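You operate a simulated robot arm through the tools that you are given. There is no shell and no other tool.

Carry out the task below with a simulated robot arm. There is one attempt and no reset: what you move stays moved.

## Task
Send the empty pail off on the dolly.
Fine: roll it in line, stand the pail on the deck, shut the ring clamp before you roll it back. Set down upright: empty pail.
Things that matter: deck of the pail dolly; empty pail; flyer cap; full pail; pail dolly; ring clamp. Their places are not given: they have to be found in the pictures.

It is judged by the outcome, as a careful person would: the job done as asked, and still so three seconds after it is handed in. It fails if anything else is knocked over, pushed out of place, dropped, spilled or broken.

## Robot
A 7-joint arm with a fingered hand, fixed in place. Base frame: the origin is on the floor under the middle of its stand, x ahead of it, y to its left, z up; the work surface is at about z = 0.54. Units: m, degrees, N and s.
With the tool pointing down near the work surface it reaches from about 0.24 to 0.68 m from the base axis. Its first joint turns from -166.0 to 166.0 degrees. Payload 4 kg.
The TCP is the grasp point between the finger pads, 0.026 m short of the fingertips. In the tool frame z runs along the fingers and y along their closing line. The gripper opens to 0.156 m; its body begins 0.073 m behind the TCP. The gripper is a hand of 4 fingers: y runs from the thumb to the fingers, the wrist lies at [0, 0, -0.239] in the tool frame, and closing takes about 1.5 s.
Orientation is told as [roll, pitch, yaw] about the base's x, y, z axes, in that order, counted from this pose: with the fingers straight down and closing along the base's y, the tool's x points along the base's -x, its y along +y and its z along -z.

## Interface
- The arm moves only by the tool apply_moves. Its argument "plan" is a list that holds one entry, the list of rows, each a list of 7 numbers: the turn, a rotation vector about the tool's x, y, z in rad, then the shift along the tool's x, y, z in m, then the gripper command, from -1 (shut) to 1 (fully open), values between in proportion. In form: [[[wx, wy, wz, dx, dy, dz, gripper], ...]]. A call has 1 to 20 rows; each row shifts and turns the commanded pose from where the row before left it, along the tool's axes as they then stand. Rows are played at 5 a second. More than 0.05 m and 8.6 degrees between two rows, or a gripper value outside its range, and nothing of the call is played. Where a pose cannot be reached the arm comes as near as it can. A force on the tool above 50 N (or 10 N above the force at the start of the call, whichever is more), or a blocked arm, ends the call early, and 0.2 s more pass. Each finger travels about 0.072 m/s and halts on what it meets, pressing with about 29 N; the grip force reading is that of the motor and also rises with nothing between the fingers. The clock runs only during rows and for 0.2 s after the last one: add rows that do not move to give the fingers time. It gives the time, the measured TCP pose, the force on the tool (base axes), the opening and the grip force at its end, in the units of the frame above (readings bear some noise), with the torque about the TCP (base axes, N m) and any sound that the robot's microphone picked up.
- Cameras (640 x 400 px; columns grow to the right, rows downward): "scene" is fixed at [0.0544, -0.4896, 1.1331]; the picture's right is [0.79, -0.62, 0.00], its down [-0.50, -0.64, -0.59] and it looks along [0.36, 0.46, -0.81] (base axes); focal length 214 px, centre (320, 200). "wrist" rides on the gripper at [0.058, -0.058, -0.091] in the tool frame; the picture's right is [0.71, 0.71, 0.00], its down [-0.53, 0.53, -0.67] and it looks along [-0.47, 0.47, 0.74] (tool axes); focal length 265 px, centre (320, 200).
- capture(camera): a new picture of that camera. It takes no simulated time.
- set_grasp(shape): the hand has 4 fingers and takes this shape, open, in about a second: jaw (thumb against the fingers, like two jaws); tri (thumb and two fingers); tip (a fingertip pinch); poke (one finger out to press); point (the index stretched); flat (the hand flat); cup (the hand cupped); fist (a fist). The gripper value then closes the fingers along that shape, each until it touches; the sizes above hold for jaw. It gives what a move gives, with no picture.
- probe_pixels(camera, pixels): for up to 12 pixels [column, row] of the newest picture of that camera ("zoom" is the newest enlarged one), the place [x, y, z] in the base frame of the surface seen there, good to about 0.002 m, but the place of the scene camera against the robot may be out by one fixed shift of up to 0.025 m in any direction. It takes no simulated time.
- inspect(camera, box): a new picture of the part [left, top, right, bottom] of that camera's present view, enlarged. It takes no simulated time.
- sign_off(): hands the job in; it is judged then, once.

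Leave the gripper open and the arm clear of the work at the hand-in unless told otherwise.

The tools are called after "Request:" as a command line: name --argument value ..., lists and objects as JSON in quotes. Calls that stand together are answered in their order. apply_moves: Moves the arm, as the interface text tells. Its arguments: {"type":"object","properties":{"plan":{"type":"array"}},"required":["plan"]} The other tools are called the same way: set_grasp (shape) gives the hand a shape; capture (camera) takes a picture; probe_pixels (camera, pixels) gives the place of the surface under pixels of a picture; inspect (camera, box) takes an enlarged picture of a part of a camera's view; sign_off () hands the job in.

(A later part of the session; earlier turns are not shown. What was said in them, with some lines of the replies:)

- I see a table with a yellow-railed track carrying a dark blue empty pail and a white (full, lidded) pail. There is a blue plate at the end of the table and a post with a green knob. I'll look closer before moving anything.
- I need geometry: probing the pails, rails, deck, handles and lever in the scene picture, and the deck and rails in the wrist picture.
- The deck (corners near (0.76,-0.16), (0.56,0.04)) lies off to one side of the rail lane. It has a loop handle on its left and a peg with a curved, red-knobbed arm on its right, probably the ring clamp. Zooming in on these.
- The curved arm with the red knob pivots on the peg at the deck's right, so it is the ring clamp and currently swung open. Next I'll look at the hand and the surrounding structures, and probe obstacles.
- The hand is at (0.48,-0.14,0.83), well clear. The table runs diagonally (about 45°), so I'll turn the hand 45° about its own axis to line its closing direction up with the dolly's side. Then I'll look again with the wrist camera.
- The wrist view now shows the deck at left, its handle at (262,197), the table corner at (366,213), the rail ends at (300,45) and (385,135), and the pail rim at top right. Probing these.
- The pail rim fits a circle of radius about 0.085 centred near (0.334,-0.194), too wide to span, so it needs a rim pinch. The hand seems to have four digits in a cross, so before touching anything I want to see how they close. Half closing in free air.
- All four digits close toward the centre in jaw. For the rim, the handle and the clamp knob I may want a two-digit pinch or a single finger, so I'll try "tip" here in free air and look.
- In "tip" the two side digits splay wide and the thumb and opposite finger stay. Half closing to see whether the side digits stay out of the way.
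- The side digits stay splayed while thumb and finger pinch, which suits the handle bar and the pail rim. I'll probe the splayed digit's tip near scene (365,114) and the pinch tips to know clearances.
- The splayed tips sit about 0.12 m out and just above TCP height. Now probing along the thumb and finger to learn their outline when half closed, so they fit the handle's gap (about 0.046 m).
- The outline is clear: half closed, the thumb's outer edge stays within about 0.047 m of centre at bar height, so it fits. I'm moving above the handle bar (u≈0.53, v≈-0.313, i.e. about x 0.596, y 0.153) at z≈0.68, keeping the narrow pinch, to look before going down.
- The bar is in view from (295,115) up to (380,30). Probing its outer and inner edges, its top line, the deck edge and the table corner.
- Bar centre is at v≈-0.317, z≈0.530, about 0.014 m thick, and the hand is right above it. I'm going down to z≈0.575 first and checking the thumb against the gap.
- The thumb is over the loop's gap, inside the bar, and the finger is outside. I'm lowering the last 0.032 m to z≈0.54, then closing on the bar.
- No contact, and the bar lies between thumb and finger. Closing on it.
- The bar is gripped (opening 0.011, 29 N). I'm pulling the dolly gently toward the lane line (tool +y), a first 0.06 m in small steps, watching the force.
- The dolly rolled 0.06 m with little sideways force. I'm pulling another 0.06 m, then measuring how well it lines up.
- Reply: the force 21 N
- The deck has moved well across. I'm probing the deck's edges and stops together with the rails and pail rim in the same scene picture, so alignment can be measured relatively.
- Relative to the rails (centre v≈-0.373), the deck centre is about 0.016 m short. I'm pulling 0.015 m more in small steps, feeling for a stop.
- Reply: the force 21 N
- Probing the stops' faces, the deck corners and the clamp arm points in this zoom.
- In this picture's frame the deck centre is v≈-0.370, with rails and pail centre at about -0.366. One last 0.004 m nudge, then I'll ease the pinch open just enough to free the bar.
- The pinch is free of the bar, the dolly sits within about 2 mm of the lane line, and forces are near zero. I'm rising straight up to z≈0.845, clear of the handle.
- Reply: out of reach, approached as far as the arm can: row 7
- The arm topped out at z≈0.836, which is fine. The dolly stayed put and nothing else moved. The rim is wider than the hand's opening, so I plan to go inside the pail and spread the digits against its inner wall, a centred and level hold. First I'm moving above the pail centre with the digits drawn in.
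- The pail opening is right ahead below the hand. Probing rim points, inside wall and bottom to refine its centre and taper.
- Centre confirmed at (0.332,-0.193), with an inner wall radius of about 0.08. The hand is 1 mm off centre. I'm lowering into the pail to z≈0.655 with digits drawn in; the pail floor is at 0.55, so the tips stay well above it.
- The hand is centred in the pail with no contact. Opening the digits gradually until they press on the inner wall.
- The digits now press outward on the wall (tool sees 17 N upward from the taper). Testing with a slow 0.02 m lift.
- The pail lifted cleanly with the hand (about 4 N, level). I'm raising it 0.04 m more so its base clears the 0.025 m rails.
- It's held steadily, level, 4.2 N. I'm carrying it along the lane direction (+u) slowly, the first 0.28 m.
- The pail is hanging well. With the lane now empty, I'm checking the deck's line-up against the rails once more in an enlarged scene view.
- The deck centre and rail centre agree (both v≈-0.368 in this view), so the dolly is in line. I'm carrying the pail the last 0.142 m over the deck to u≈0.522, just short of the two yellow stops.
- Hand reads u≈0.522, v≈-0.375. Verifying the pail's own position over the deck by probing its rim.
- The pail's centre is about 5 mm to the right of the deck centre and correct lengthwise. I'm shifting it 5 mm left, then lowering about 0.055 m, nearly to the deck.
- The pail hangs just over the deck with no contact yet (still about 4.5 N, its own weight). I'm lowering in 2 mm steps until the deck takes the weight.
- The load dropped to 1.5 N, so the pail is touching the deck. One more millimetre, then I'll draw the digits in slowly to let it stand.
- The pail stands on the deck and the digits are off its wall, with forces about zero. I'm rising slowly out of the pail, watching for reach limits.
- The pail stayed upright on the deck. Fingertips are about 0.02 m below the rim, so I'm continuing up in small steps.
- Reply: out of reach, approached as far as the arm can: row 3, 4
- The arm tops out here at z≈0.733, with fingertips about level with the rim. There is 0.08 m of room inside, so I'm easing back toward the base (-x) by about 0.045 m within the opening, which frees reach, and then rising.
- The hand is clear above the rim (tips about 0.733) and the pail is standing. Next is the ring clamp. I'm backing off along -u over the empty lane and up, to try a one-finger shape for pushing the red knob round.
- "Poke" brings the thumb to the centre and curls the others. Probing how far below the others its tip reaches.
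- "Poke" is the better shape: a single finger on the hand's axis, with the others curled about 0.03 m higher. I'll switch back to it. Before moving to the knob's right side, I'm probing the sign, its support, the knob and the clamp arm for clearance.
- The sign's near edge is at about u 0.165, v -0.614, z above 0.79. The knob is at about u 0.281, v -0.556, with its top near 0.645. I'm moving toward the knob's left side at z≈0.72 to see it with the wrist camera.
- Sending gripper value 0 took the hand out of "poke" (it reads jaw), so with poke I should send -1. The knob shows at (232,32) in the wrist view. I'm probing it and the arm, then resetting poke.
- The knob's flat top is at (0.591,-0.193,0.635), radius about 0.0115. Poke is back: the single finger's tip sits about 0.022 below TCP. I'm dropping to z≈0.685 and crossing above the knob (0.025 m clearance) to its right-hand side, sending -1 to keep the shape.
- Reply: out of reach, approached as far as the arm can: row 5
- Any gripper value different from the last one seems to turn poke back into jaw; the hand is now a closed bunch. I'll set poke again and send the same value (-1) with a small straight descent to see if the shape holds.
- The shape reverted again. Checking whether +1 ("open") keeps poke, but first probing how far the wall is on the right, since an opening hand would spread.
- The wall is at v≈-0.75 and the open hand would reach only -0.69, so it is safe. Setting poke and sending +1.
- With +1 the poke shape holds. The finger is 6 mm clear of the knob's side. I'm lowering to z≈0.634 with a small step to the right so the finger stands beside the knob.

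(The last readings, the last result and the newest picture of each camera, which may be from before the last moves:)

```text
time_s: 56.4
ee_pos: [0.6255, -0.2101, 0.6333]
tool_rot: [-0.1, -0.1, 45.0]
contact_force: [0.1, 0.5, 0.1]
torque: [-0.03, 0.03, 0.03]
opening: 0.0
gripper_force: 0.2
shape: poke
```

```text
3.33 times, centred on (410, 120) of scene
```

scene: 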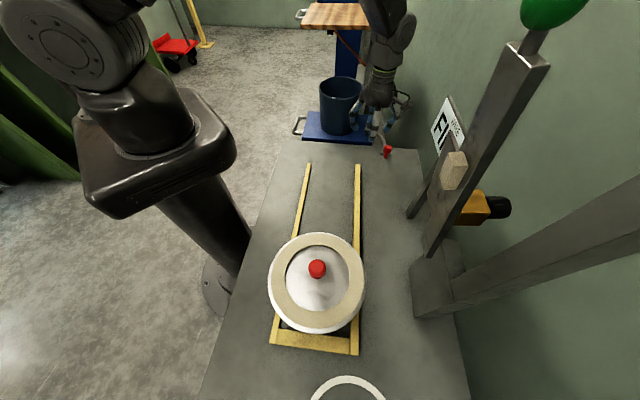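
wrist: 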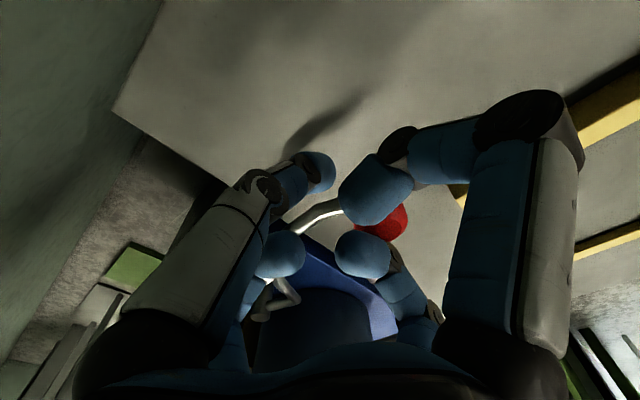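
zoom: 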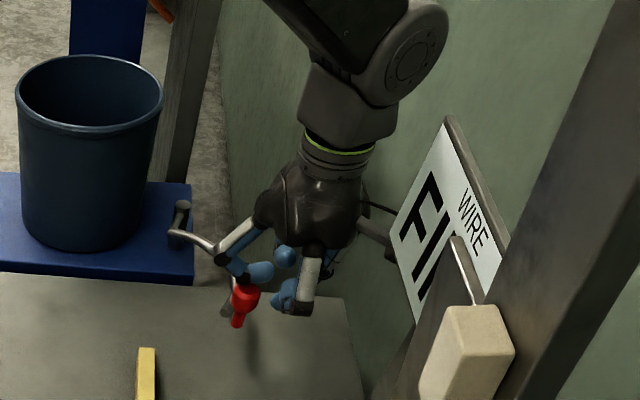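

Finger is down beside the knob, no contact force. I'm pushing the knob leftward along its arc about the peg (radius about 0.2035) for the first 20° or so, then checking that the clamp turns rather than the dolly rolling.

Request:
apply_moves --plan '[[[0, 0, 0, 0.0055, 0.0187, 0, 1], [0, 0, 0, 0.0059, 0.0167, 0, 1], [0, 0, 0, 0.0045, 0.0172, 0, 1], [0, 0, 0, 0.0029, 0.0175, 0, 1], [0, 0, 0, 0, 0, 0, 1]]]'

Request:
capture --camera "wrist"

Request:
inspect --camera "scene" --box '[280, 60, 440, 180]'

```text
time_s: 57.6
ee_pos: [0.5621, -0.1736, 0.6333]
tool_rot: [0.0, 0.0, 44.9]
contact_force: [0.3, -0.1, 0.4]
torque: [0.01, -0.04, 0.0]
opening: 0.0002
gripper_force: 0.0
shape: poke
```

```text
taken
```

wrist: 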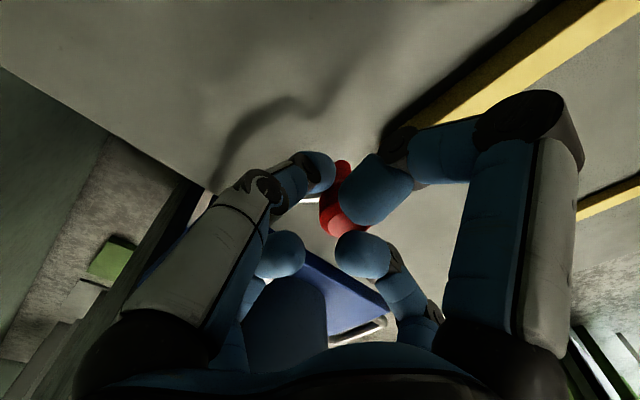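

```text
3.33 times, centred on (360, 120) of scene
```

zoom: 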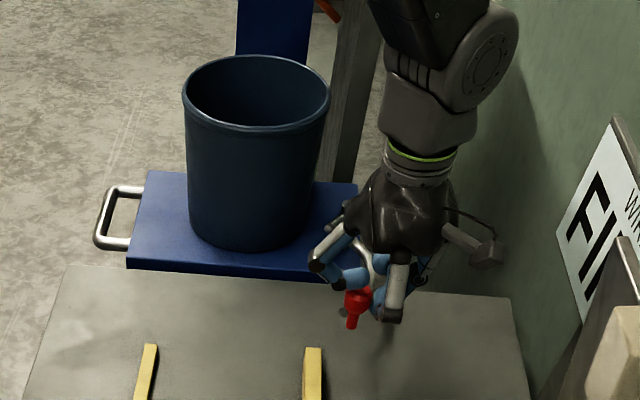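

No blocking force, and the knob appears to travel ahead of the finger. Probing the knob, the deck corners and the pail to confirm.

Request:
probe_pixels --camera "wrist" --pixels '[[335, 205], [340, 222], [342, 168], [330, 190], [322, 180]]'

Request:
probe_pixels --camera "zoom" --pixels '[[150, 178], [130, 248], [128, 255], [358, 300], [360, 310], [190, 110], [255, 128], [320, 112], [186, 85], [327, 92]]'

```text
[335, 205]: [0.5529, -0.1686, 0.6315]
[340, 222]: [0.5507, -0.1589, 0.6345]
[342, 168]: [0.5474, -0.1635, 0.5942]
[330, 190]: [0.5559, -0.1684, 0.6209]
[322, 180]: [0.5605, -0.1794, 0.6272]
```

```text
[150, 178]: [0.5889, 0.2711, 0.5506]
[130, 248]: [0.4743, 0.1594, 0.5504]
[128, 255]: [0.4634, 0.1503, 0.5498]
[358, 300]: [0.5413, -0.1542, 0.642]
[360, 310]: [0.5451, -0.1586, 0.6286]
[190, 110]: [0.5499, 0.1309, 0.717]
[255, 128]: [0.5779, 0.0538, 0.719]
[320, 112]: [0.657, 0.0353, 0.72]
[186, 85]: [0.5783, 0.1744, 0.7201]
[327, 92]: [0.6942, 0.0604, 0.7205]
```

The knob followed the finger (now about 181° around the peg), the dolly hasn't moved, and the pail stands at u≈0.519. Continuing the arc to about 152°.

Request:
apply_moves --plan '[[[0, 0, 0, 0.0014, 0.0177, 0, 1], [0, 0, 0, -0.0002, 0.0178, 0, 1], [0, 0, 0, -0.0017, 0.0176, 0, 1], [0, 0, 0, -0.0032, 0.0175, 0, 1], [0, 0, 0, -0.0048, 0.0171, 0, 1], [0, 0, 0, -0.0062, 0.0166, 0, 1], [0, 0, 0, -0.0076, 0.016, 0, 1], [0, 0, 0, 0, 0, 0, 1]]]'

Request:
capture --camera "wrist"

Request:
inspect --camera "scene" --box '[280, 60, 440, 180]'

```text
time_s: 59.4
ee_pos: [0.4924, -0.0713, 0.6323]
tool_rot: [-0.1, 0.0, 44.9]
contact_force: [0.0, -0.7, 0.0]
torque: [-0.03, -0.03, -0.01]
opening: 0.0001
gripper_force: 0.0
shape: poke
```

```text
taken
```

wrist: 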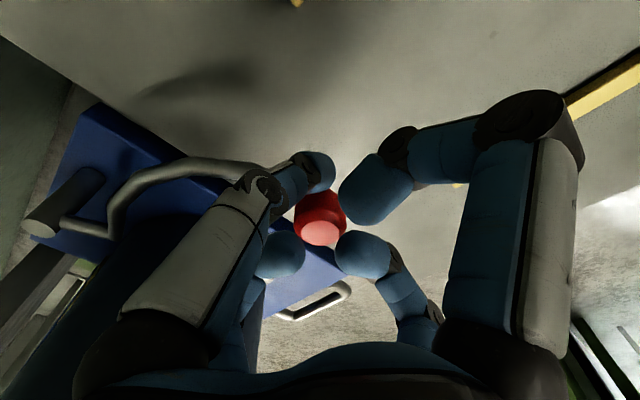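

```text
3.33 times, centred on (360, 120) of scene
```

zoom: 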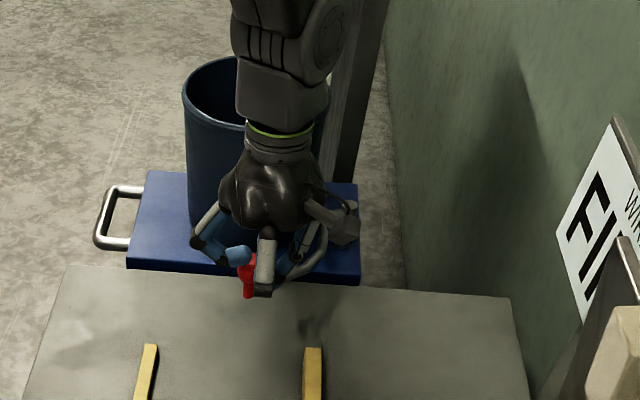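

The knob has come round to the left and sits ahead of the finger. Near the pail the upright hand would touch the rim, so I'll back the finger off 0.02 m and tilt the hand 40° (palm leaning back along -u, fingertip forward). I'll push the last part that way.

Request:
probe_pixels --camera "wrist" --pixels '[[322, 232], [305, 225], [335, 225], [322, 205], [318, 243]]'

Request:
apply_moves --plan '[[[0, 0, 0, 0.0115, -0.0164, 0, 1], [0, -0.14, 0, 0, 0, 0, 1], [0, -0.14, 0, 0, 0, 0, 1], [0, -0.14, 0, 0, 0, 0, 1], [0, -0.14, 0, 0, 0, 0, 1], [0, -0.14, 0, 0, 0, 0, 1], [0, 0, 0, 0, 0, 0, 1]]]'

Request:
capture --camera "wrist"

Request:
inspect --camera "scene" --box '[280, 60, 440, 180]'

```text
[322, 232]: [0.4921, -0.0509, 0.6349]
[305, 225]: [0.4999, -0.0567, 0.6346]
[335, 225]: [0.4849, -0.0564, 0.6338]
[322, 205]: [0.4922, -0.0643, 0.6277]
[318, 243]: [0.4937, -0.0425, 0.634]
```

```text
time_s: 61.0
ee_pos: [0.4949, -0.0917, 0.6333]
tool_rot: [-0.1, -40.2, 45.0]
contact_force: [0.4, 0.0, -0.5]
torque: [-0.02, -0.01, -0.01]
opening: 0.0001
gripper_force: 0.1
shape: poke
```

```text
taken
```

wrist: 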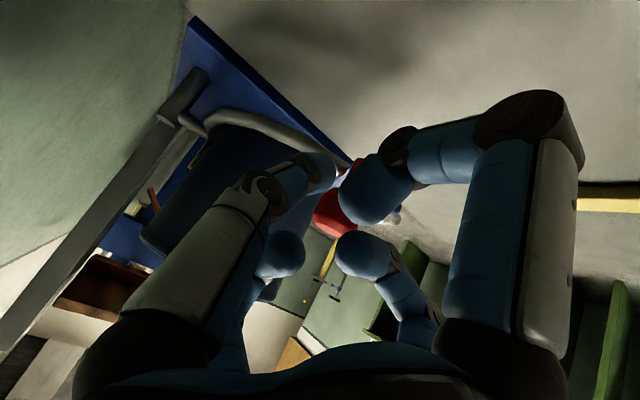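

```text
3.33 times, centred on (360, 120) of scene
```

zoom: 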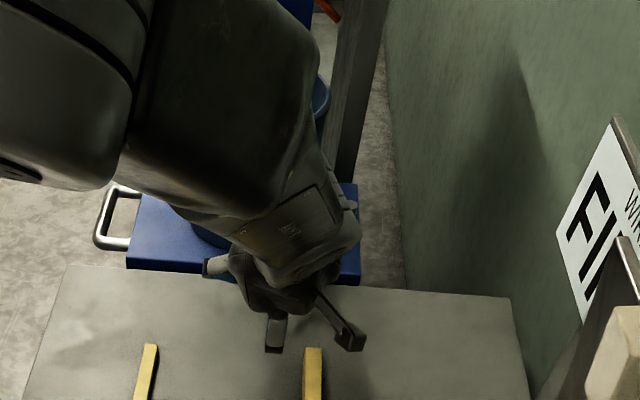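

The hand is tilted 40° with palm back and the fingertip about 12 mm behind the knob at its mid height. Pushing on along the arc to about 130°.

Request:
apply_moves --plan '[[[0, 0, 0, -0.0088, 0.0188, 0.0074, 1], [0, 0, 0, -0.0072, 0.0147, 0.0061, 1], [0, 0, 0, -0.0081, 0.0139, 0.0068, 1], [0, 0, 0, -0.009, 0.0128, 0.0076, 1], [0, 0, 0, -0.0098, 0.0118, 0.0083, 1], [0, 0, 0, 0, 0, 0, 1]]]'

Request:
capture --camera "wrist"

Request:
capture --camera "scene"

```text
time_s: 62.4
ee_pos: [0.4853, 0.0003, 0.6308]
tool_rot: [-0.1, -40.2, 45.0]
contact_force: [-0.2, -0.3, -0.5]
torque: [-0.04, -0.02, -0.04]
opening: 0.0
gripper_force: 0.0
shape: poke
```

```text
taken
```

wrist: 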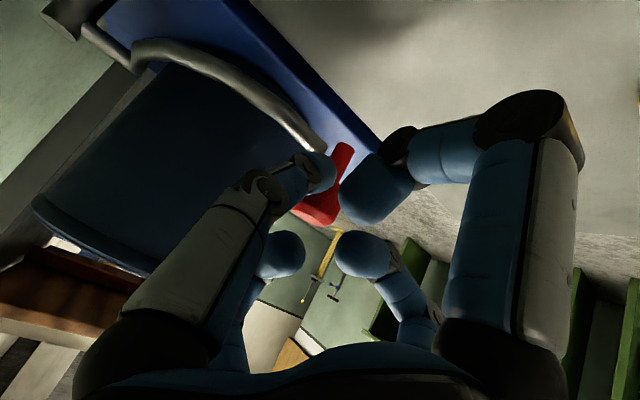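

```text
taken
```

scene: 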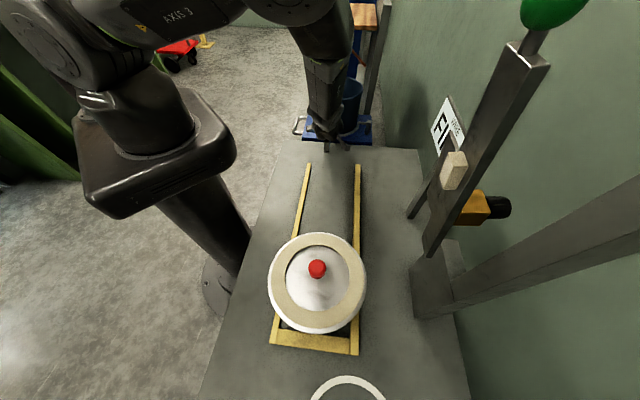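

The ring is closing on the pail. Checking positions of knob, ring and pail wall before the last part.

Request:
probe_pixels --camera "wrist" --pixels '[[320, 210], [335, 165], [328, 215], [310, 145], [280, 110], [220, 70], [160, 50], [240, 130], [200, 120], [60, 10], [150, 100], [318, 180]]'

Request:
inspect --camera "wrist" --box '[20, 0, 420, 260]'

```text
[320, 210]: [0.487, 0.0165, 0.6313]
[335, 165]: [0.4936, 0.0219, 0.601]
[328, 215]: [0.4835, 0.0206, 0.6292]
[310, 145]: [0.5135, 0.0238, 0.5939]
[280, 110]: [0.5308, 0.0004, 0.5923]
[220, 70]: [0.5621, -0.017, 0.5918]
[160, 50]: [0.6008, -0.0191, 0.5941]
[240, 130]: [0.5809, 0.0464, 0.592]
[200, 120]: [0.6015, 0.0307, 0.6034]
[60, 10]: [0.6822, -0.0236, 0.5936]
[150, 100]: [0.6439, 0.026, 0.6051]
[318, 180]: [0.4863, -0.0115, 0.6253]
```

```text
1.54 times, centred on (220, 130) of wrist
```

zoom: 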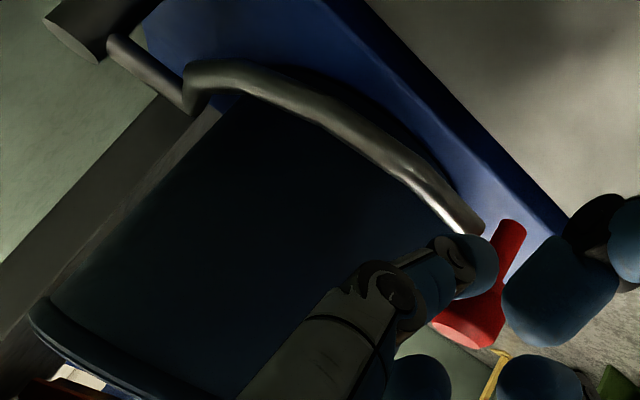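

Knob is at about 124° around the peg, with the finger about 5.6° behind it. The ring still has about 0.06 m to the pail. Pushing on to about 110°.

Request:
apply_moves --plan '[[[0, 0, 0, -0.0106, 0.0106, 0.009, 1], [0, 0, 0, -0.0112, 0.0094, 0.0095, 1], [0, 0, 0, -0.0118, 0.0081, 0.01, 1], [0, 0, 0, -0.0123, 0.0066, 0.0104, 1], [0, 0, 0, 0, 0, 0, 1]]]'

Request:
capture --camera "wrist"

Request:
inspect --camera "scene" --box '[280, 60, 440, 180]'

```text
time_s: 63.6
ee_pos: [0.5032, 0.0652, 0.6308]
tool_rot: [0.0, -39.9, 45.0]
contact_force: [-5.1, -6.5, 1.2]
torque: [-0.1, 0.07, -0.01]
opening: 0.0001
gripper_force: 0.0
shape: poke
```

```text
taken
```

wrist: 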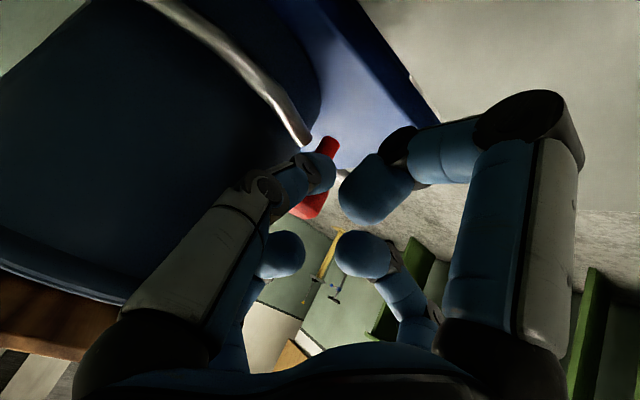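

```text
3.33 times, centred on (360, 120) of scene
```

zoom: 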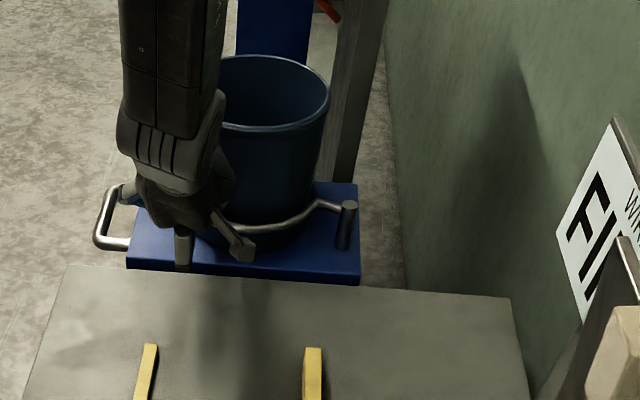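

I now feel about 8 N resisting along -u. Looking at whether it's the ring reaching the pail or the hand touching it.

Request:
probe_pixels --camera "wrist" --pixels '[[328, 145], [310, 210], [300, 140], [270, 95], [230, 50], [190, 15], [260, 120], [220, 80], [310, 100], [318, 180], [280, 200], [230, 160]]'

Request:
probe_pixels --camera "zoom" --pixels '[[347, 206], [320, 202], [290, 222], [255, 230], [250, 130], [310, 112], [327, 90], [235, 228], [280, 190], [128, 190], [128, 250], [358, 270]]'

Request:
inspect --camera "wrist" --box '[100, 0, 460, 250]'

```text
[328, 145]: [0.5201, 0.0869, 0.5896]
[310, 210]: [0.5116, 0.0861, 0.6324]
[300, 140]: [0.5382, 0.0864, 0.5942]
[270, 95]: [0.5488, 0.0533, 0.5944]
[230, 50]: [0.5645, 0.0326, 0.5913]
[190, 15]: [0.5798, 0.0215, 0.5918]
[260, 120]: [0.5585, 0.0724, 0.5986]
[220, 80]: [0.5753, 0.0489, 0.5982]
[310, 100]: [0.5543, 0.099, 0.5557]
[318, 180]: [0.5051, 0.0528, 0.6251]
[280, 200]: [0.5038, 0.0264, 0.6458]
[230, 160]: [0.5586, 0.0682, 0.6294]
```

```text
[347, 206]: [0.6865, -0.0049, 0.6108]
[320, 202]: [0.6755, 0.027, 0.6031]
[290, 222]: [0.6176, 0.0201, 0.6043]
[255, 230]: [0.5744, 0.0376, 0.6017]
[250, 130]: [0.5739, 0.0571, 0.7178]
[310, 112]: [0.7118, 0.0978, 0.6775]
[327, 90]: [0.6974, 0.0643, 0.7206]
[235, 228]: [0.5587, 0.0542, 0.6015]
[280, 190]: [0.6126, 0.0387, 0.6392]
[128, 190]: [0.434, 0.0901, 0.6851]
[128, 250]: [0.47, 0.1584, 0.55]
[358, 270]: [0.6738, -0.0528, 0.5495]
```

```text
1.60 times, centred on (280, 125) of wrist
```

zoom: 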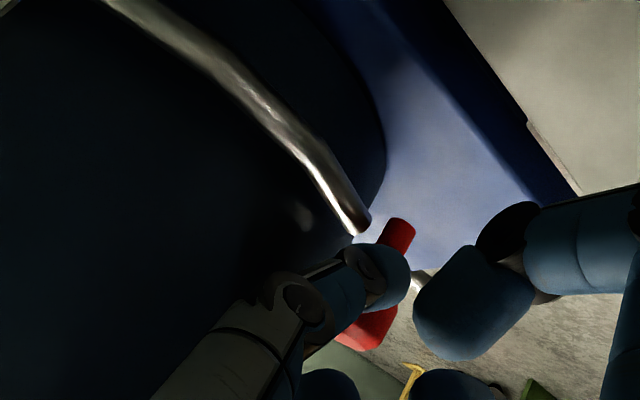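

The ring now runs concentric with the pail (about 0.095 from its centre all round) and nothing else has moved, so the resistance is likely the clamp's own stop or latch. Pushing a little further in small steps, watching force and sound.

Request:
apply_moves --plan '[[[0, 0, 0, -0.003, 0.0012, 0.0026, 1], [0, 0, 0, 0, 0, 0, 1]]]'

```text
time_s: 64.2
ee_pos: [0.5041, 0.0657, 0.631]
tool_rot: [-0.2, -39.9, 44.8]
contact_force: [-16.1, -24.4, 5.1]
torque: [-0.38, 0.23, -0.12]
opening: 0.0
gripper_force: 0.0
shape: poke
```

The force jumped to 29 N with hardly any travel: a firm end stop. The ring is fully round, concentric with the pail. I'm backing the finger off along -u and checking that the clamp stays shut.

Request:
apply_moves --plan '[[[0, 0, 0, 0.0076, -0.002, -0.0065, 1], [0, 0, 0, 0.0153, -0.004, -0.013, 1], [0, 0, 0, 0.0229, 0, -0.0194, 1], [0, 0, 0, 0.0229, 0, -0.0194, 1], [0, 0, 0, 0, 0, 0, 1]]]'

Request:
capture --camera "wrist"

Request:
capture --camera "scene"

Request:
inspect --camera "scene" --box '[280, 60, 440, 180]'

```text
time_s: 65.4
ee_pos: [0.4431, 0.002, 0.6341]
tool_rot: [-0.2, -40.3, 45.0]
contact_force: [-0.4, 0.7, -0.9]
torque: [0.0, -0.03, -0.03]
opening: 0.0
gripper_force: 0.0
shape: poke
```

```text
taken
```

wrist: 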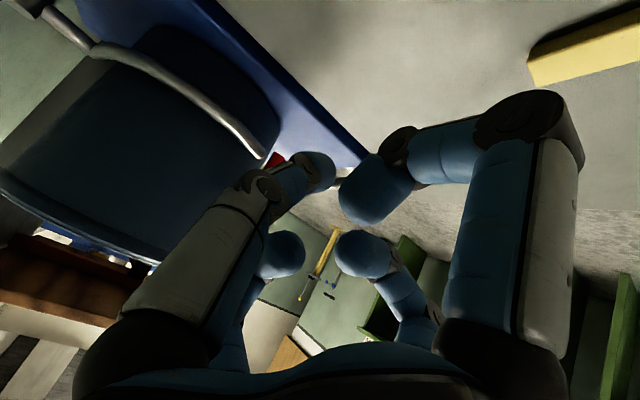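

```text
taken
```

scene: 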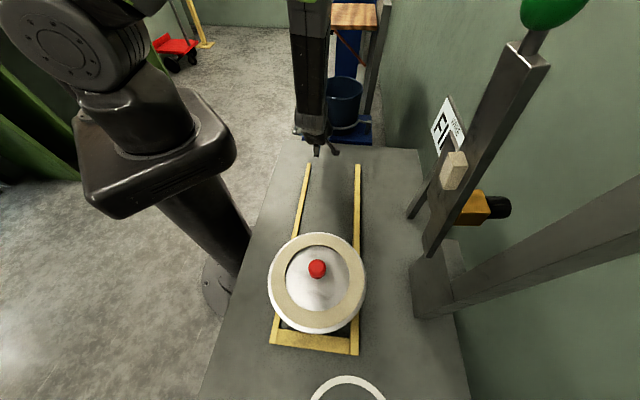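

```text
3.33 times, centred on (360, 120) of scene
```

zoom: 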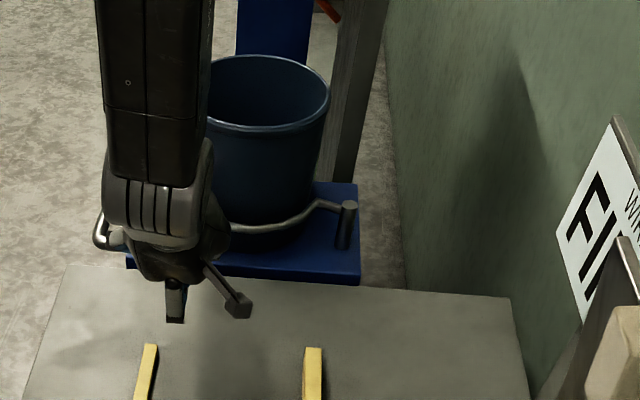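

The ring stays where it was left. I'm raising the hand and straightening it for a clear view of the shut clamp.

Request:
apply_moves --plan '[[[0, 0, 0, -0.0258, 0, -0.0306, 1], [0, 0, 0, -0.0258, 0, -0.0306, 1], [0, 0, 0, -0.0258, 0, -0.0306, 1], [0, 0.14, 0, 0, 0, 0, 1], [0, 0.14, 0, 0, 0, 0, 1], [0, 0.14, 0, 0, 0, 0, 1], [0, 0.14, 0, 0, 0, 0, 1], [0, 0.14, 0, 0, 0, 0, 1], [0, 0, 0, 0, 0, 0, 1]]]'

Request:
capture --camera "wrist"

Request:
inspect --camera "scene" --box '[280, 60, 440, 180]'

```text
time_s: 67.4
ee_pos: [0.4439, 0.0027, 0.7527]
tool_rot: [-0.1, 0.2, 45.0]
contact_force: [0.1, 0.1, 0.9]
torque: [0.01, 0.0, -0.02]
opening: 0.0003
gripper_force: 0.1
shape: poke
```

```text
taken
```

wrist: 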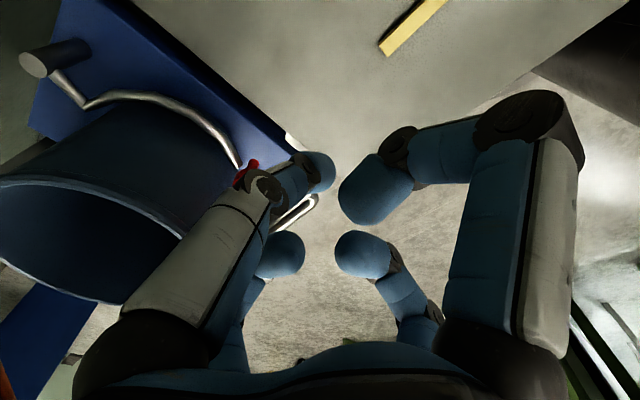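

```text
3.33 times, centred on (360, 120) of scene
```

zoom: 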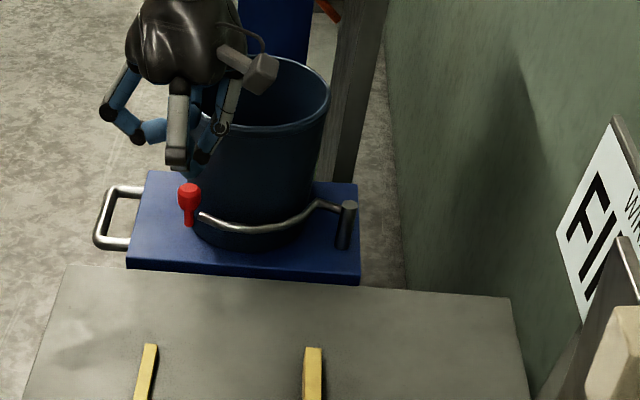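

The ring now goes from the peg around the front of the pail with the red knob at left. Probing ring and pail to verify the shut position.

Request:
probe_pixels --camera "zoom" --pixels '[[347, 204], [312, 205], [290, 222], [265, 229], [240, 229], [218, 223], [203, 216], [189, 187], [189, 222], [260, 126], [325, 100], [300, 120]]'

Request:
probe_pixels --camera "wrist" --pixels '[[32, 65], [85, 102], [150, 97], [200, 120], [235, 158], [250, 165], [60, 75], [275, 215], [315, 200], [120, 290], [60, 185], [10, 190]]'

```text
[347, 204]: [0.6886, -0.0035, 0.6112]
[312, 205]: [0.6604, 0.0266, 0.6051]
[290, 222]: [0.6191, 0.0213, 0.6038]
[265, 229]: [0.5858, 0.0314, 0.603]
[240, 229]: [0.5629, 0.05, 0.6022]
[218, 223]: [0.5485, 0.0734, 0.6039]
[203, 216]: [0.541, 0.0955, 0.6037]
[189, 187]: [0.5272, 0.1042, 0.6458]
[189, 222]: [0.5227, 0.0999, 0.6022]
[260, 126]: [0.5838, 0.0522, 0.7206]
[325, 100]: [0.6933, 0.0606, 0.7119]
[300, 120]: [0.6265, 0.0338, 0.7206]
```

```text
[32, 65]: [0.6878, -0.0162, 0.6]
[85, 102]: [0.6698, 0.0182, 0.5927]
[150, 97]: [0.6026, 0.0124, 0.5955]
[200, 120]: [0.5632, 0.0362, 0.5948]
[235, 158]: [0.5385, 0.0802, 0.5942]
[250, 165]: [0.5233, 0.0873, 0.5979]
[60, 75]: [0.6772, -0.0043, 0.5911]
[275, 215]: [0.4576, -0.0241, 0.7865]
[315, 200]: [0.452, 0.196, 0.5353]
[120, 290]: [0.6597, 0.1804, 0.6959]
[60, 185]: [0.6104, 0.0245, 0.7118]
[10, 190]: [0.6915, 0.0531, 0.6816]
```

The ring fits a circle of radius 0.094 centred at u 0.518, v -0.373, and the pail centre is at u 0.519, v -0.374, so the clamp is shut round the pail. Now I roll the dolly back. I'm moving left, clear of the pail, then changing to the tip pinch for the handle.

Request:
apply_moves --plan '[[[0, 0, 0, 0, 0.035, 0, 1], [0, 0, 0, 0, 0.035, 0, 1], [0, 0, 0, 0, 0.035, 0, 1], [0, 0, 0, 0, 0.035, 0, 1], [0, 0, 0, 0, 0, 0, 1]]]'

Request:
set_grasp --shape "tip"

Request:
apply_moves --plan '[[[0, 0, 0, -0.036, 0, 0, 0], [0, 0, 0, -0.036, 0, 0, -0.5], [0, 0, 0, -0.036, 0, -0.0, -0.5], [0, 0, 0, -0.036, 0, 0, -0.5], [0, 0, 0, -0.036, 0, 0, -0.5], [0, 0, 0, -0.035, 0, 0, -0.5], [0, 0, 0, 0, 0, 0, -0.5], [0, 0, 0, 0, 0, 0, -0.5]]]'

Request:
capture --camera "wrist"

Request:
capture --camera "scene"

```text
time_s: 68.6
ee_pos: [0.3457, 0.1013, 0.7518]
tool_rot: [-0.1, -0.1, 45.0]
contact_force: [0.4, -0.2, 0.6]
torque: [0.02, -0.02, 0.0]
opening: 0.0
gripper_force: 0.0
shape: poke
```

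```text
time_s: 69.5
ee_pos: [0.3458, 0.1022, 0.7524]
tool_rot: [-0.2, 0.0, 45.0]
contact_force: [0.2, 0.9, 1.0]
torque: [0.0, -0.04, 0.01]
opening: 0.1561
gripper_force: 0.0
shape: tip
```

```text
time_s: 71.3
ee_pos: [0.497, 0.2509, 0.7517]
tool_rot: [0.0, 0.0, 45.0]
contact_force: [-0.4, 0.2, -0.1]
torque: [0.0, 0.02, 0.03]
opening: 0.0392
gripper_force: 0.1
shape: tip
```

```text
taken
```

wrist: 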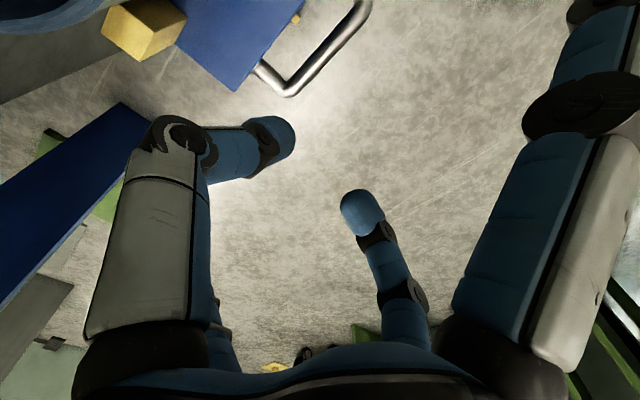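

```text
taken
```

scene: 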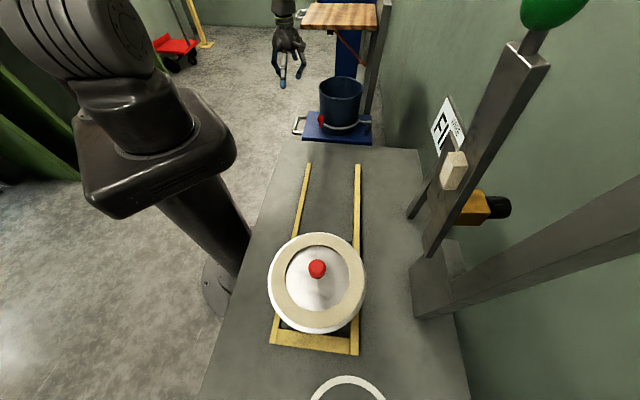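

Over the handle again at z≈0.752. Probing the bar to centre the pinch.

Request:
probe_pixels --camera "wrist" --pixels '[[328, 48], [334, 52], [322, 44], [305, 75], [311, 78], [300, 70], [265, 72], [360, 10], [235, 85], [255, 60]]'

Request:
inspect --camera "wrist" --box '[160, 0, 400, 150]'

```text
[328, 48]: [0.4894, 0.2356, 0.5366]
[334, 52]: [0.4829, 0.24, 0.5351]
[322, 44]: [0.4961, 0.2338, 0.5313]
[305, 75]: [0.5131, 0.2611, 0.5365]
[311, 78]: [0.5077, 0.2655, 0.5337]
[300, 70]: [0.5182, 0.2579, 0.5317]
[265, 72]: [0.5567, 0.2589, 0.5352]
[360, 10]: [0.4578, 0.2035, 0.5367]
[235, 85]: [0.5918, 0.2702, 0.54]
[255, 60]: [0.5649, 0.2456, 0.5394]
```

```text
2.67 times, centred on (280, 75) of wrist
```

zoom: 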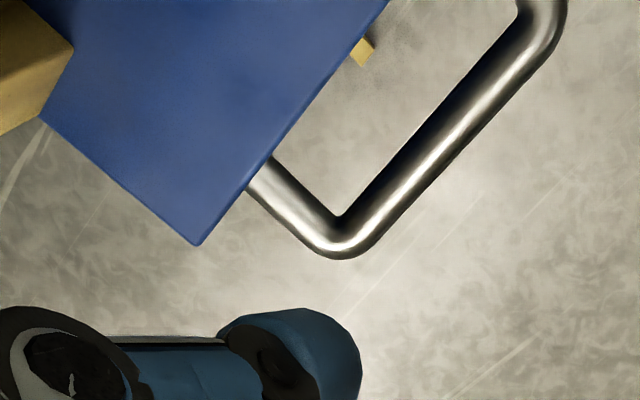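

The bar centre is at v≈-0.178, and the hand at -0.174 suits the gap as before. I'm descending to z≈0.577, then the last bit slowly to 0.542.

Request:
apply_moves --plan '[[[0, 0, 0, 0, 0, 0.04, -0.5], [0, 0, 0, 0, 0, 0.05, -0.5], [0, 0, 0, 0, -0.0005, 0.05, -0.5], [0, 0, 0, 0, -0.0005, 0.035, -0.5], [0, 0, 0, 0, 0, 0, -0.5], [0, 0, 0, 0, 0, 0.012, -0.5], [0, 0, 0, 0, 0, 0.012, -0.5], [0, 0, 0, 0, 0, 0.01, -0.5], [0, 0, 0, 0, 0, 0, -0.5]]]'

Request:
capture --camera "wrist"

Request:
inspect --camera "scene" --box '[260, 40, 420, 180]'

```text
time_s: 73.3
ee_pos: [0.4981, 0.2506, 0.5414]
tool_rot: [-0.1, 0.0, 44.9]
contact_force: [0.0, -0.4, -0.5]
torque: [-0.01, 0.06, -0.01]
opening: 0.0391
gripper_force: 0.1
shape: tip
```

```text
taken
```

wrist: 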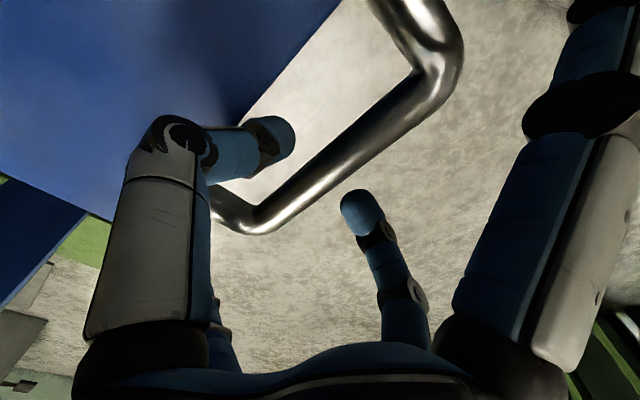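

```text
2.86 times, centred on (340, 110) of scene
```

zoom: 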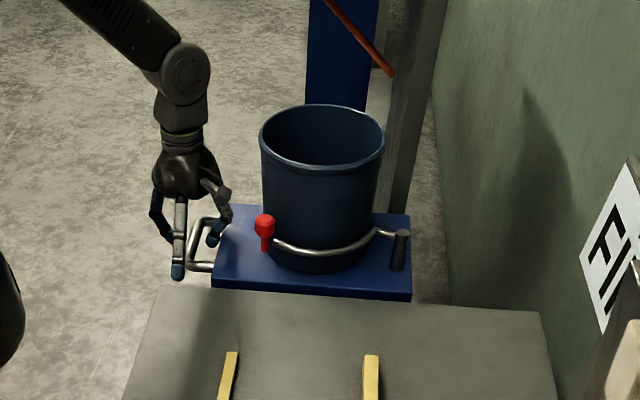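

The bar is between thumb and finger with no contact, the pail stands clamped, and the hand is clear of it. Closing on the bar.

Request:
apply_moves --plan '[[[0, 0, 0, 0, 0, 0, -0.8], [0, 0, 0, 0, 0, 0, -1], [0, 0, 0, 0, 0, 0, -1], [0, 0, 0, 0, 0, 0, -1], [0, 0, 0, 0, 0, 0, -1]]]'

```text
time_s: 74.5
ee_pos: [0.4993, 0.2513, 0.5412]
tool_rot: [-0.1, -0.1, 45.0]
contact_force: [3.8, 0.0, -11.8]
torque: [0.02, -0.04, 0.04]
opening: 0.0106
gripper_force: 29.2
shape: tip
```

Gripped (29 N). Rolling the dolly back gently along tool -y, the first 0.07 m.

Request:
apply_moves --plan '[[[0, 0, 0, 0, -0.002, 0, -1], [0, 0, 0, 0, -0.004, 0, -1], [0, 0, 0, 0, -0.006, 0, -1], [0, 0, 0, 0, -0.008, 0, -1], [0, 0, 0, 0, -0.008, 0, -1], [0, 0, 0, 0, -0.008, 0, -1], [0, 0, 0, 0, -0.008, 0, -1], [0, 0, 0, 0, -0.008, 0, -1], [0, 0, 0, 0, -0.008, 0, -1], [0, 0, 0, 0, -0.006, 0, -1], [0, 0, 0, 0, -0.003, 0, -1], [0, 0, 0, 0, -0.001, 0, -1], [0, 0, 0, 0, 0, 0, -1]]]'

Request:
capture --camera "scene"

Request:
capture --camera "wrist"

```text
time_s: 77.3
ee_pos: [0.5477, 0.2014, 0.5438]
tool_rot: [0.0, 0.1, 45.0]
contact_force: [-1.8, 10.3, -21.9]
torque: [0.2, 0.1, 0.07]
opening: 0.0092
gripper_force: 28.9
shape: tip
```

```text
taken
```

scene: 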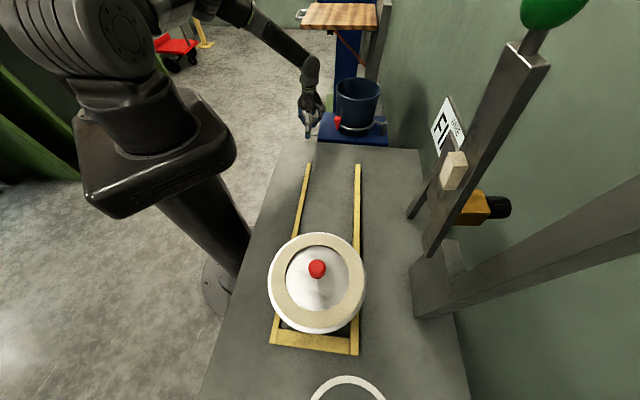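

```text
taken
```

wrist: 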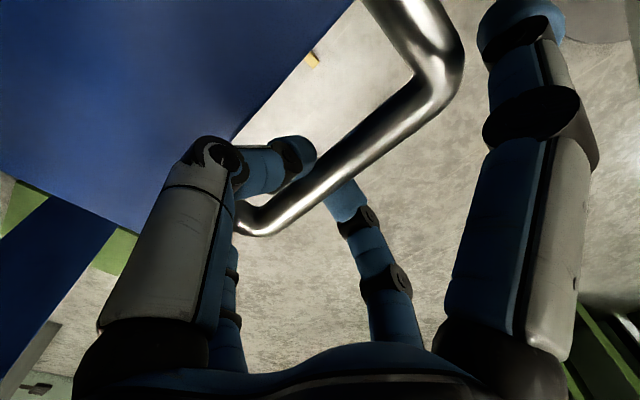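

The dolly rolled back half-way with the pail steady. Rolling the remaining 0.069 m, easing off toward the end.

Request:
apply_moves --plan '[[[0, 0, 0, 0, -0.002, 0.0005, -1], [0, 0, 0, 0, -0.004, 0.0005, -1], [0, 0, 0, 0, -0.006, 0, -1], [0, 0, 0, 0, -0.008, 0, -1], [0, 0, 0, 0, -0.008, 0, -1], [0, 0, 0, 0, -0.008, 0, -1], [0, 0, 0, 0, -0.008, 0, -1], [0, 0, 0, 0, -0.007, 0, -1], [0, 0, 0, 0, -0.006, 0, -1], [0, 0, 0, 0, -0.005, 0, -1], [0, 0, 0, 0, -0.004, 0, -1], [0, 0, 0, 0, -0.002, 0, -1], [0, 0, 0, 0, 0, 0, -1]]]'

Request:
capture --camera "scene"

Request:
inspect --camera "scene" --box '[300, 60, 440, 170]'

```text
time_s: 80.1
ee_pos: [0.5952, 0.1536, 0.5415]
tool_rot: [0.0, 0.0, 45.0]
contact_force: [-5.7, 6.0, -9.4]
torque: [0.1, 0.11, 0.02]
opening: 0.0094
gripper_force: 29.0
shape: tip
```

```text
taken
```

scene: 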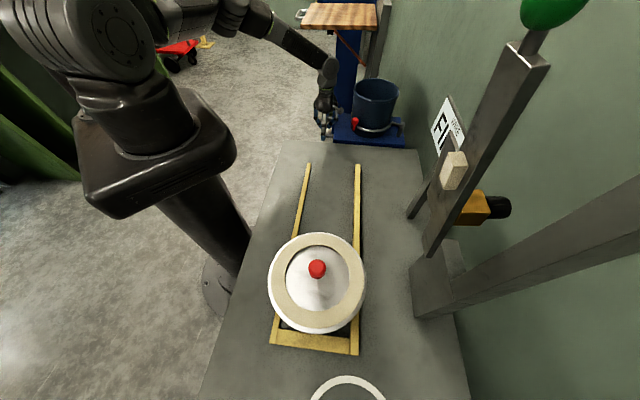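

```text
3.64 times, centred on (370, 115) of scene
```

zoom: 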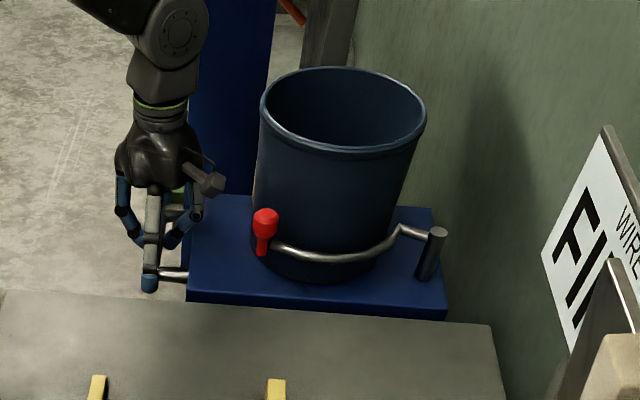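

The dolly is almost exactly where it started. Probing peg top, deck corners and pail rim to compare with the starting values.

Request:
probe_pixels --camera "scene" --pixels '[[402, 125], [403, 125], [405, 149], [335, 143], [336, 143], [405, 145], [403, 142], [402, 142]]'

Request:
probe_pixels --camera "zoom" --pixels '[[437, 233], [432, 232], [443, 234], [445, 300], [190, 285], [432, 212], [262, 110], [424, 118], [340, 150], [300, 140], [395, 143], [265, 215]]'

```text
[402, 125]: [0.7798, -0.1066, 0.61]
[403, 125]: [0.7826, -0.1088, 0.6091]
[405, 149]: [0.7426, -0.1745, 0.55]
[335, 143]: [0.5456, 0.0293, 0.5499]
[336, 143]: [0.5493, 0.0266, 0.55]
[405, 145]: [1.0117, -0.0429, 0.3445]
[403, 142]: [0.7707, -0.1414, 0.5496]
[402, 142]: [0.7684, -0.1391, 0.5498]
```

```text
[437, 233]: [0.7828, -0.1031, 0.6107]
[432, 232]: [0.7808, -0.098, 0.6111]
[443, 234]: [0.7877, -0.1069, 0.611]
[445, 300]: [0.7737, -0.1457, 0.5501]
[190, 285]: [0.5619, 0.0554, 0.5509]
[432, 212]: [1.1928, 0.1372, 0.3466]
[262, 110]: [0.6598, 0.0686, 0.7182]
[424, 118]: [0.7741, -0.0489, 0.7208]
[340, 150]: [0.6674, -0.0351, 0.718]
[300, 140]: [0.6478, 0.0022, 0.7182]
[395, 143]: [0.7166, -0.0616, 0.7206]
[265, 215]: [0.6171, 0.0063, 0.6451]
```

Within about 2–3 mm of the start by these numbers. Taking the identical enlarged view as at the beginning (box 310,70–440,170) to compare directly.

Request:
inspect --camera "scene" --box '[310, 70, 440, 170]'

```text
4.00 times, centred on (375, 120) of scene
```

zoom: 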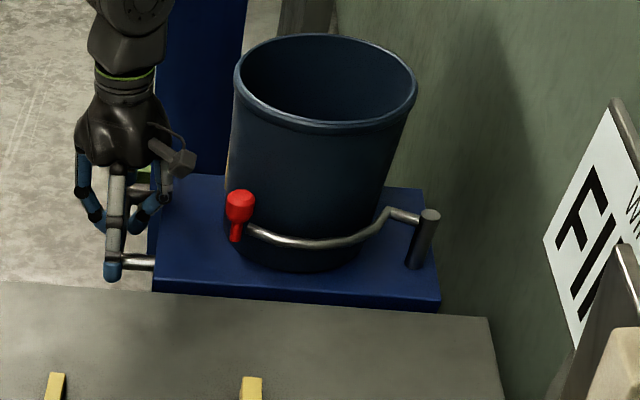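

Peg and deck corner are about 2 zoomed pixels (around 2 mm) short of the starting picture. A last 0.003 m nudge back, then I'll release the bar gently.

Request:
apply_moves --plan '[[[0, 0, 0, 0, -0.0015, 0, -1], [0, 0, 0, 0, -0.0015, 0, -1], [0, 0, 0, 0, 0, 0, -1], [0, 0, 0, 0, 0, 0, -1]]]'

Request:
inspect --camera "scene" --box '[310, 70, 440, 170]'

```text
time_s: 81.1
ee_pos: [0.5983, 0.1524, 0.5414]
tool_rot: [0.0, 0.0, 45.1]
contact_force: [-8.2, 5.6, -9.7]
torque: [0.16, 0.16, -0.01]
opening: 0.0095
gripper_force: 29.3
shape: tip
```

```text
4.00 times, centred on (375, 120) of scene
```

zoom: 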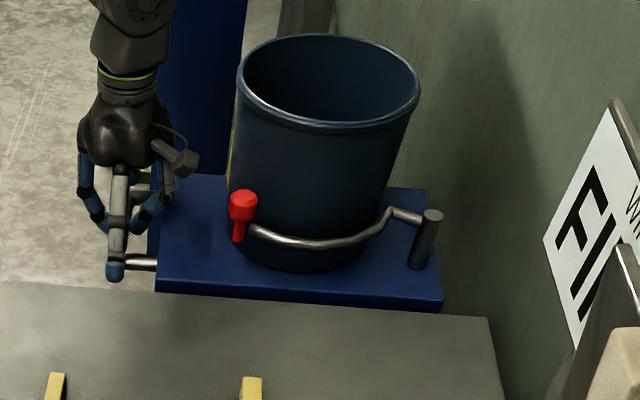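

Peg top is now at (432,215), identical to the start. Opening the pinch just enough to free the bar.

Request:
apply_moves --plan '[[[0, 0, 0, 0, 0, 0, -0.85], [0, 0, 0, 0, 0, 0, -0.7], [0, 0, 0, 0, 0, 0, -0.6], [0, 0, 0, 0, 0, 0, -0.5], [0, 0, 0, 0, 0, 0, -0.5], [0, 0, 0, 0, 0, 0, -0.5]]]'

Request:
capture --camera "wrist"

Request:
inspect --camera "scene" --box '[310, 70, 440, 170]'

```text
time_s: 82.5
ee_pos: [0.5996, 0.1528, 0.5415]
tool_rot: [-0.1, -0.1, 45.0]
contact_force: [-0.8, 2.1, 3.2]
torque: [-0.09, -0.12, 0.0]
opening: 0.0381
gripper_force: 0.1
shape: tip
```

```text
taken
```

wrist: 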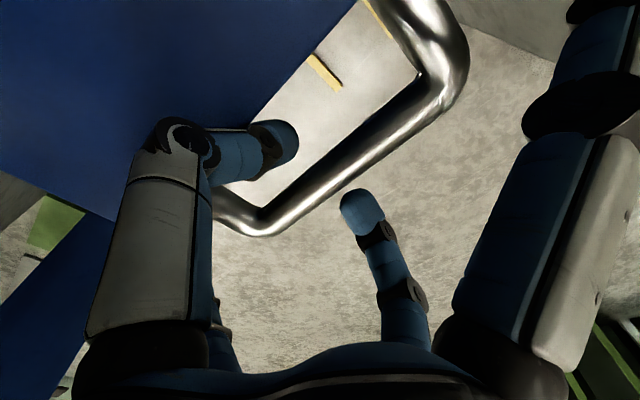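

```text
4.00 times, centred on (375, 120) of scene
```

zoom: 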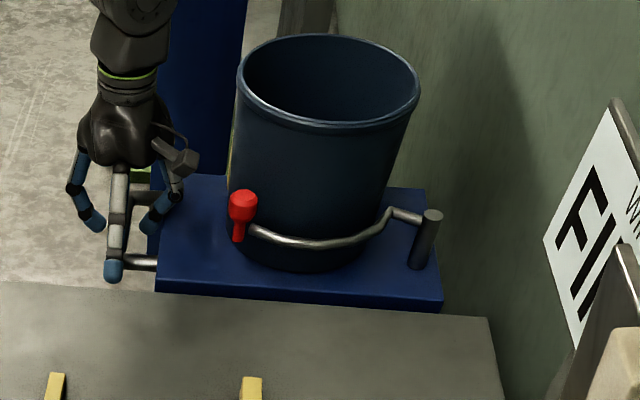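

The bar is free, but a small 3 N contact suggests the thumb's back grazes the deck edge. I'm shifting 3 mm outward with a slightly narrower pinch, then rising straight up.

Request:
apply_moves --plan '[[[0, 0, 0, 0, 0.0015, 0, -0.55], [0, 0, 0, 0, 0.0015, 0, -0.57], [0, 0, 0, 0, 0, 0, -0.57]]]'

Request:
capture --camera "wrist"

```text
time_s: 83.3
ee_pos: [0.5974, 0.1544, 0.5419]
tool_rot: [-0.1, 0.1, 45.1]
contact_force: [-0.7, 0.3, 0.4]
torque: [-0.01, 0.04, -0.03]
opening: 0.0339
gripper_force: 0.1
shape: tip
```

```text
taken
```

wrist: 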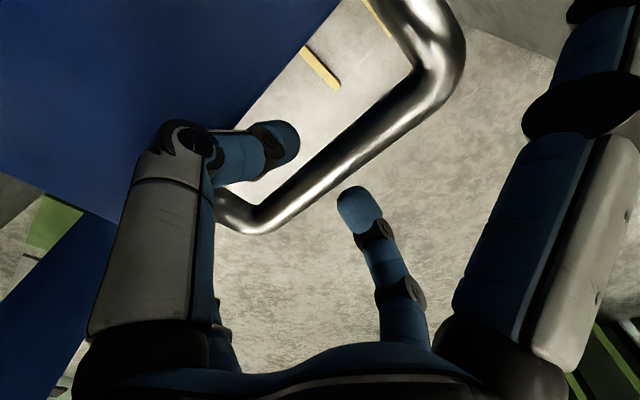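

No contact now. Rising straight up off the handle.

Request:
apply_moves --plan '[[[0, 0, 0, 0, 0, -0.02, -0.57], [0, 0, 0, 0, 0, -0.03, -0.57], [0, 0, 0, 0, 0, -0.04, -0.57], [0, 0, 0, 0, 0, -0.04, -0.57], [0, 0, 0, 0, 0, -0.03, -0.57], [0, 0, 0, 0, 0, 0, -0.57]]]'

Request:
inspect --camera "scene" --box '[310, 70, 440, 170]'

```text
time_s: 84.7
ee_pos: [0.5954, 0.1532, 0.7026]
tool_rot: [0.0, -0.1, 45.0]
contact_force: [0.7, -0.3, 0.1]
torque: [-0.01, -0.04, 0.0]
opening: 0.034
gripper_force: 0.1
shape: tip
```

```text
4.00 times, centred on (375, 120) of scene
```

zoom: 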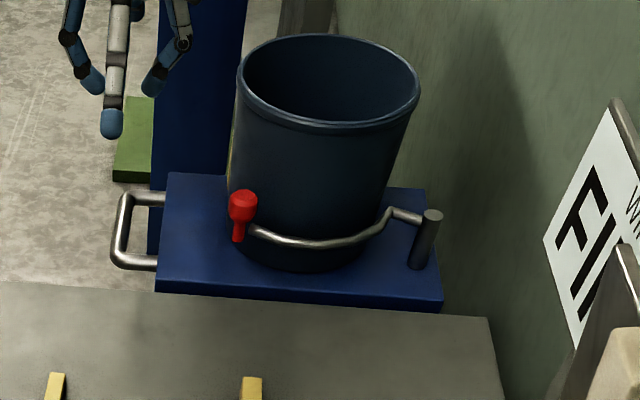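

The dolly, handle and clamp match the starting place, with the pail clamped and upright. I'm moving the hand away along -u over the empty lane and up, then opening it.

Request:
apply_moves --plan '[[[0, 0, 0, 0.03, 0.005, 0, -0.57], [0, 0, 0, 0.04, 0.005, -0.01, -0.57], [0, 0, 0, 0.04, 0.005, -0.02, -0.57], [0, 0, 0, 0.04, 0, -0.025, -0.57], [0, 0, 0, 0.04, 0, -0.025, -0.57], [0, 0, 0, 0.04, 0, -0.02, -0.57], [0, 0, 0, 0, 0, 0, -0.2], [0, 0, 0, 0, 0, 0, 0.4], [0, 0, 0, 0, 0, 0, 1], [0, 0, 0, 0, 0, 0, 1], [0, 0, 0, 0, 0, 0, 1], [0, 0, 0, 0, 0, 0, 1]]]'

Request:
set_grasp --shape "jaw"

Request:
capture --camera "scene"

Request:
capture --camera "wrist"

Request:
inspect --camera "scene" --box '[310, 70, 440, 170]'

```text
time_s: 87.3
ee_pos: [0.4216, 0.0003, 0.8053]
tool_rot: [-0.1, 0.0, 45.1]
contact_force: [0.8, 1.0, 0.0]
torque: [0.0, 0.0, 0.02]
opening: 0.156
gripper_force: 0.0
shape: tip
```

```text
time_s: 88.2
ee_pos: [0.421, 0.001, 0.8053]
tool_rot: [-0.1, 0.0, 45.0]
contact_force: [0.1, 0.5, 1.1]
torque: [0.0, 0.01, 0.0]
opening: 0.1557
gripper_force: 0.0
shape: jaw
```

```text
taken
```

scene: 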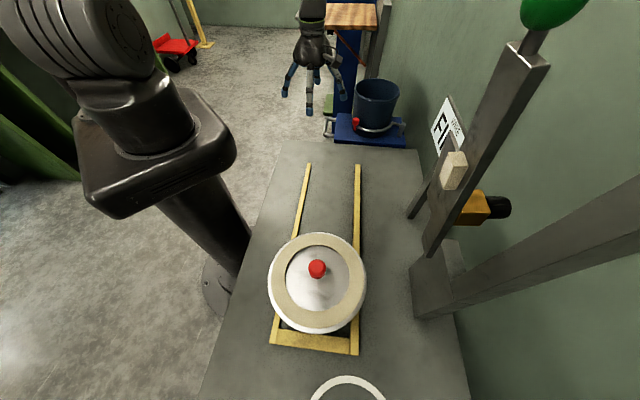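

```text
taken
```

wrist: 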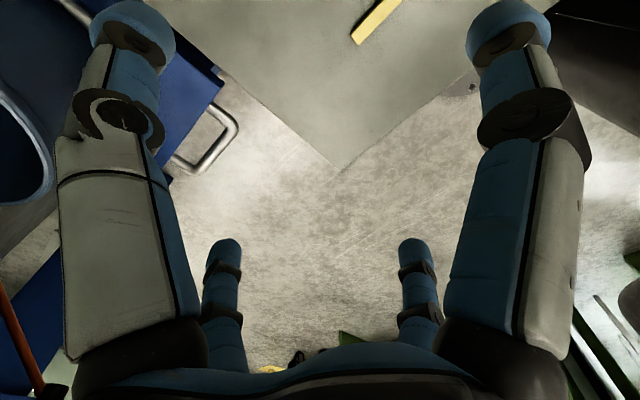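

```text
4.00 times, centred on (375, 120) of scene
```

zoom: 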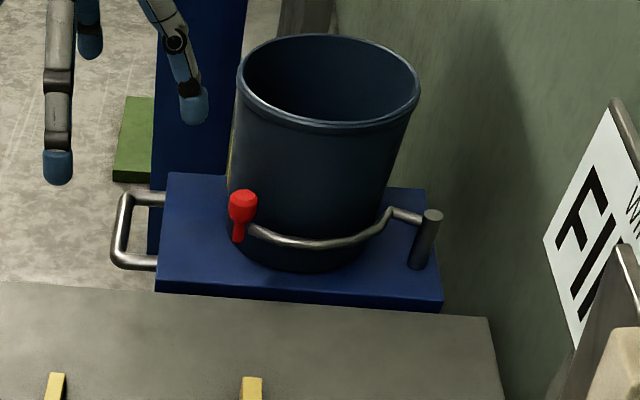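

The final check matches what was asked:
- **Pail:** the empty pail stands upright on the deck.
- **Clamp:** the ring clamp is shut around it, at its end stop.
- **Dolly:** it is rolled back to where it started; deck, handle and peg are at the same pixels as in the first picture.
- **Full pail:** it and its flyer cap are untouched, with the red knob still at (317,268).
- **Arm:** the gripper is open and clear of the work.

Handing in.

Request:
sign_off

```text
The job is handed in.
```

The empty pail is on the dolly, standing upright with the ring clamp shut, and the dolly is rolled back to where it started. The job is handed in; I haven't seen the judged result.

- **Lining up:** I pulled the dolly by its handle until the deck was within about 2 mm of the line of the rails.
- **Pail:** I lifted the pail from inside and set it down just short of the two yellow stops.
- **Clamp:** I pushed the ring round until it met a firm stop. It stayed there when I let go and through the roll back. No click was heard, so I judged it shut from that stop and from the ring sitting evenly around the pail.
- **Everything else:** In the last pictures the full pail and its flyer cap had not moved, and nothing was knocked over. The gripper is open and clear of the work.
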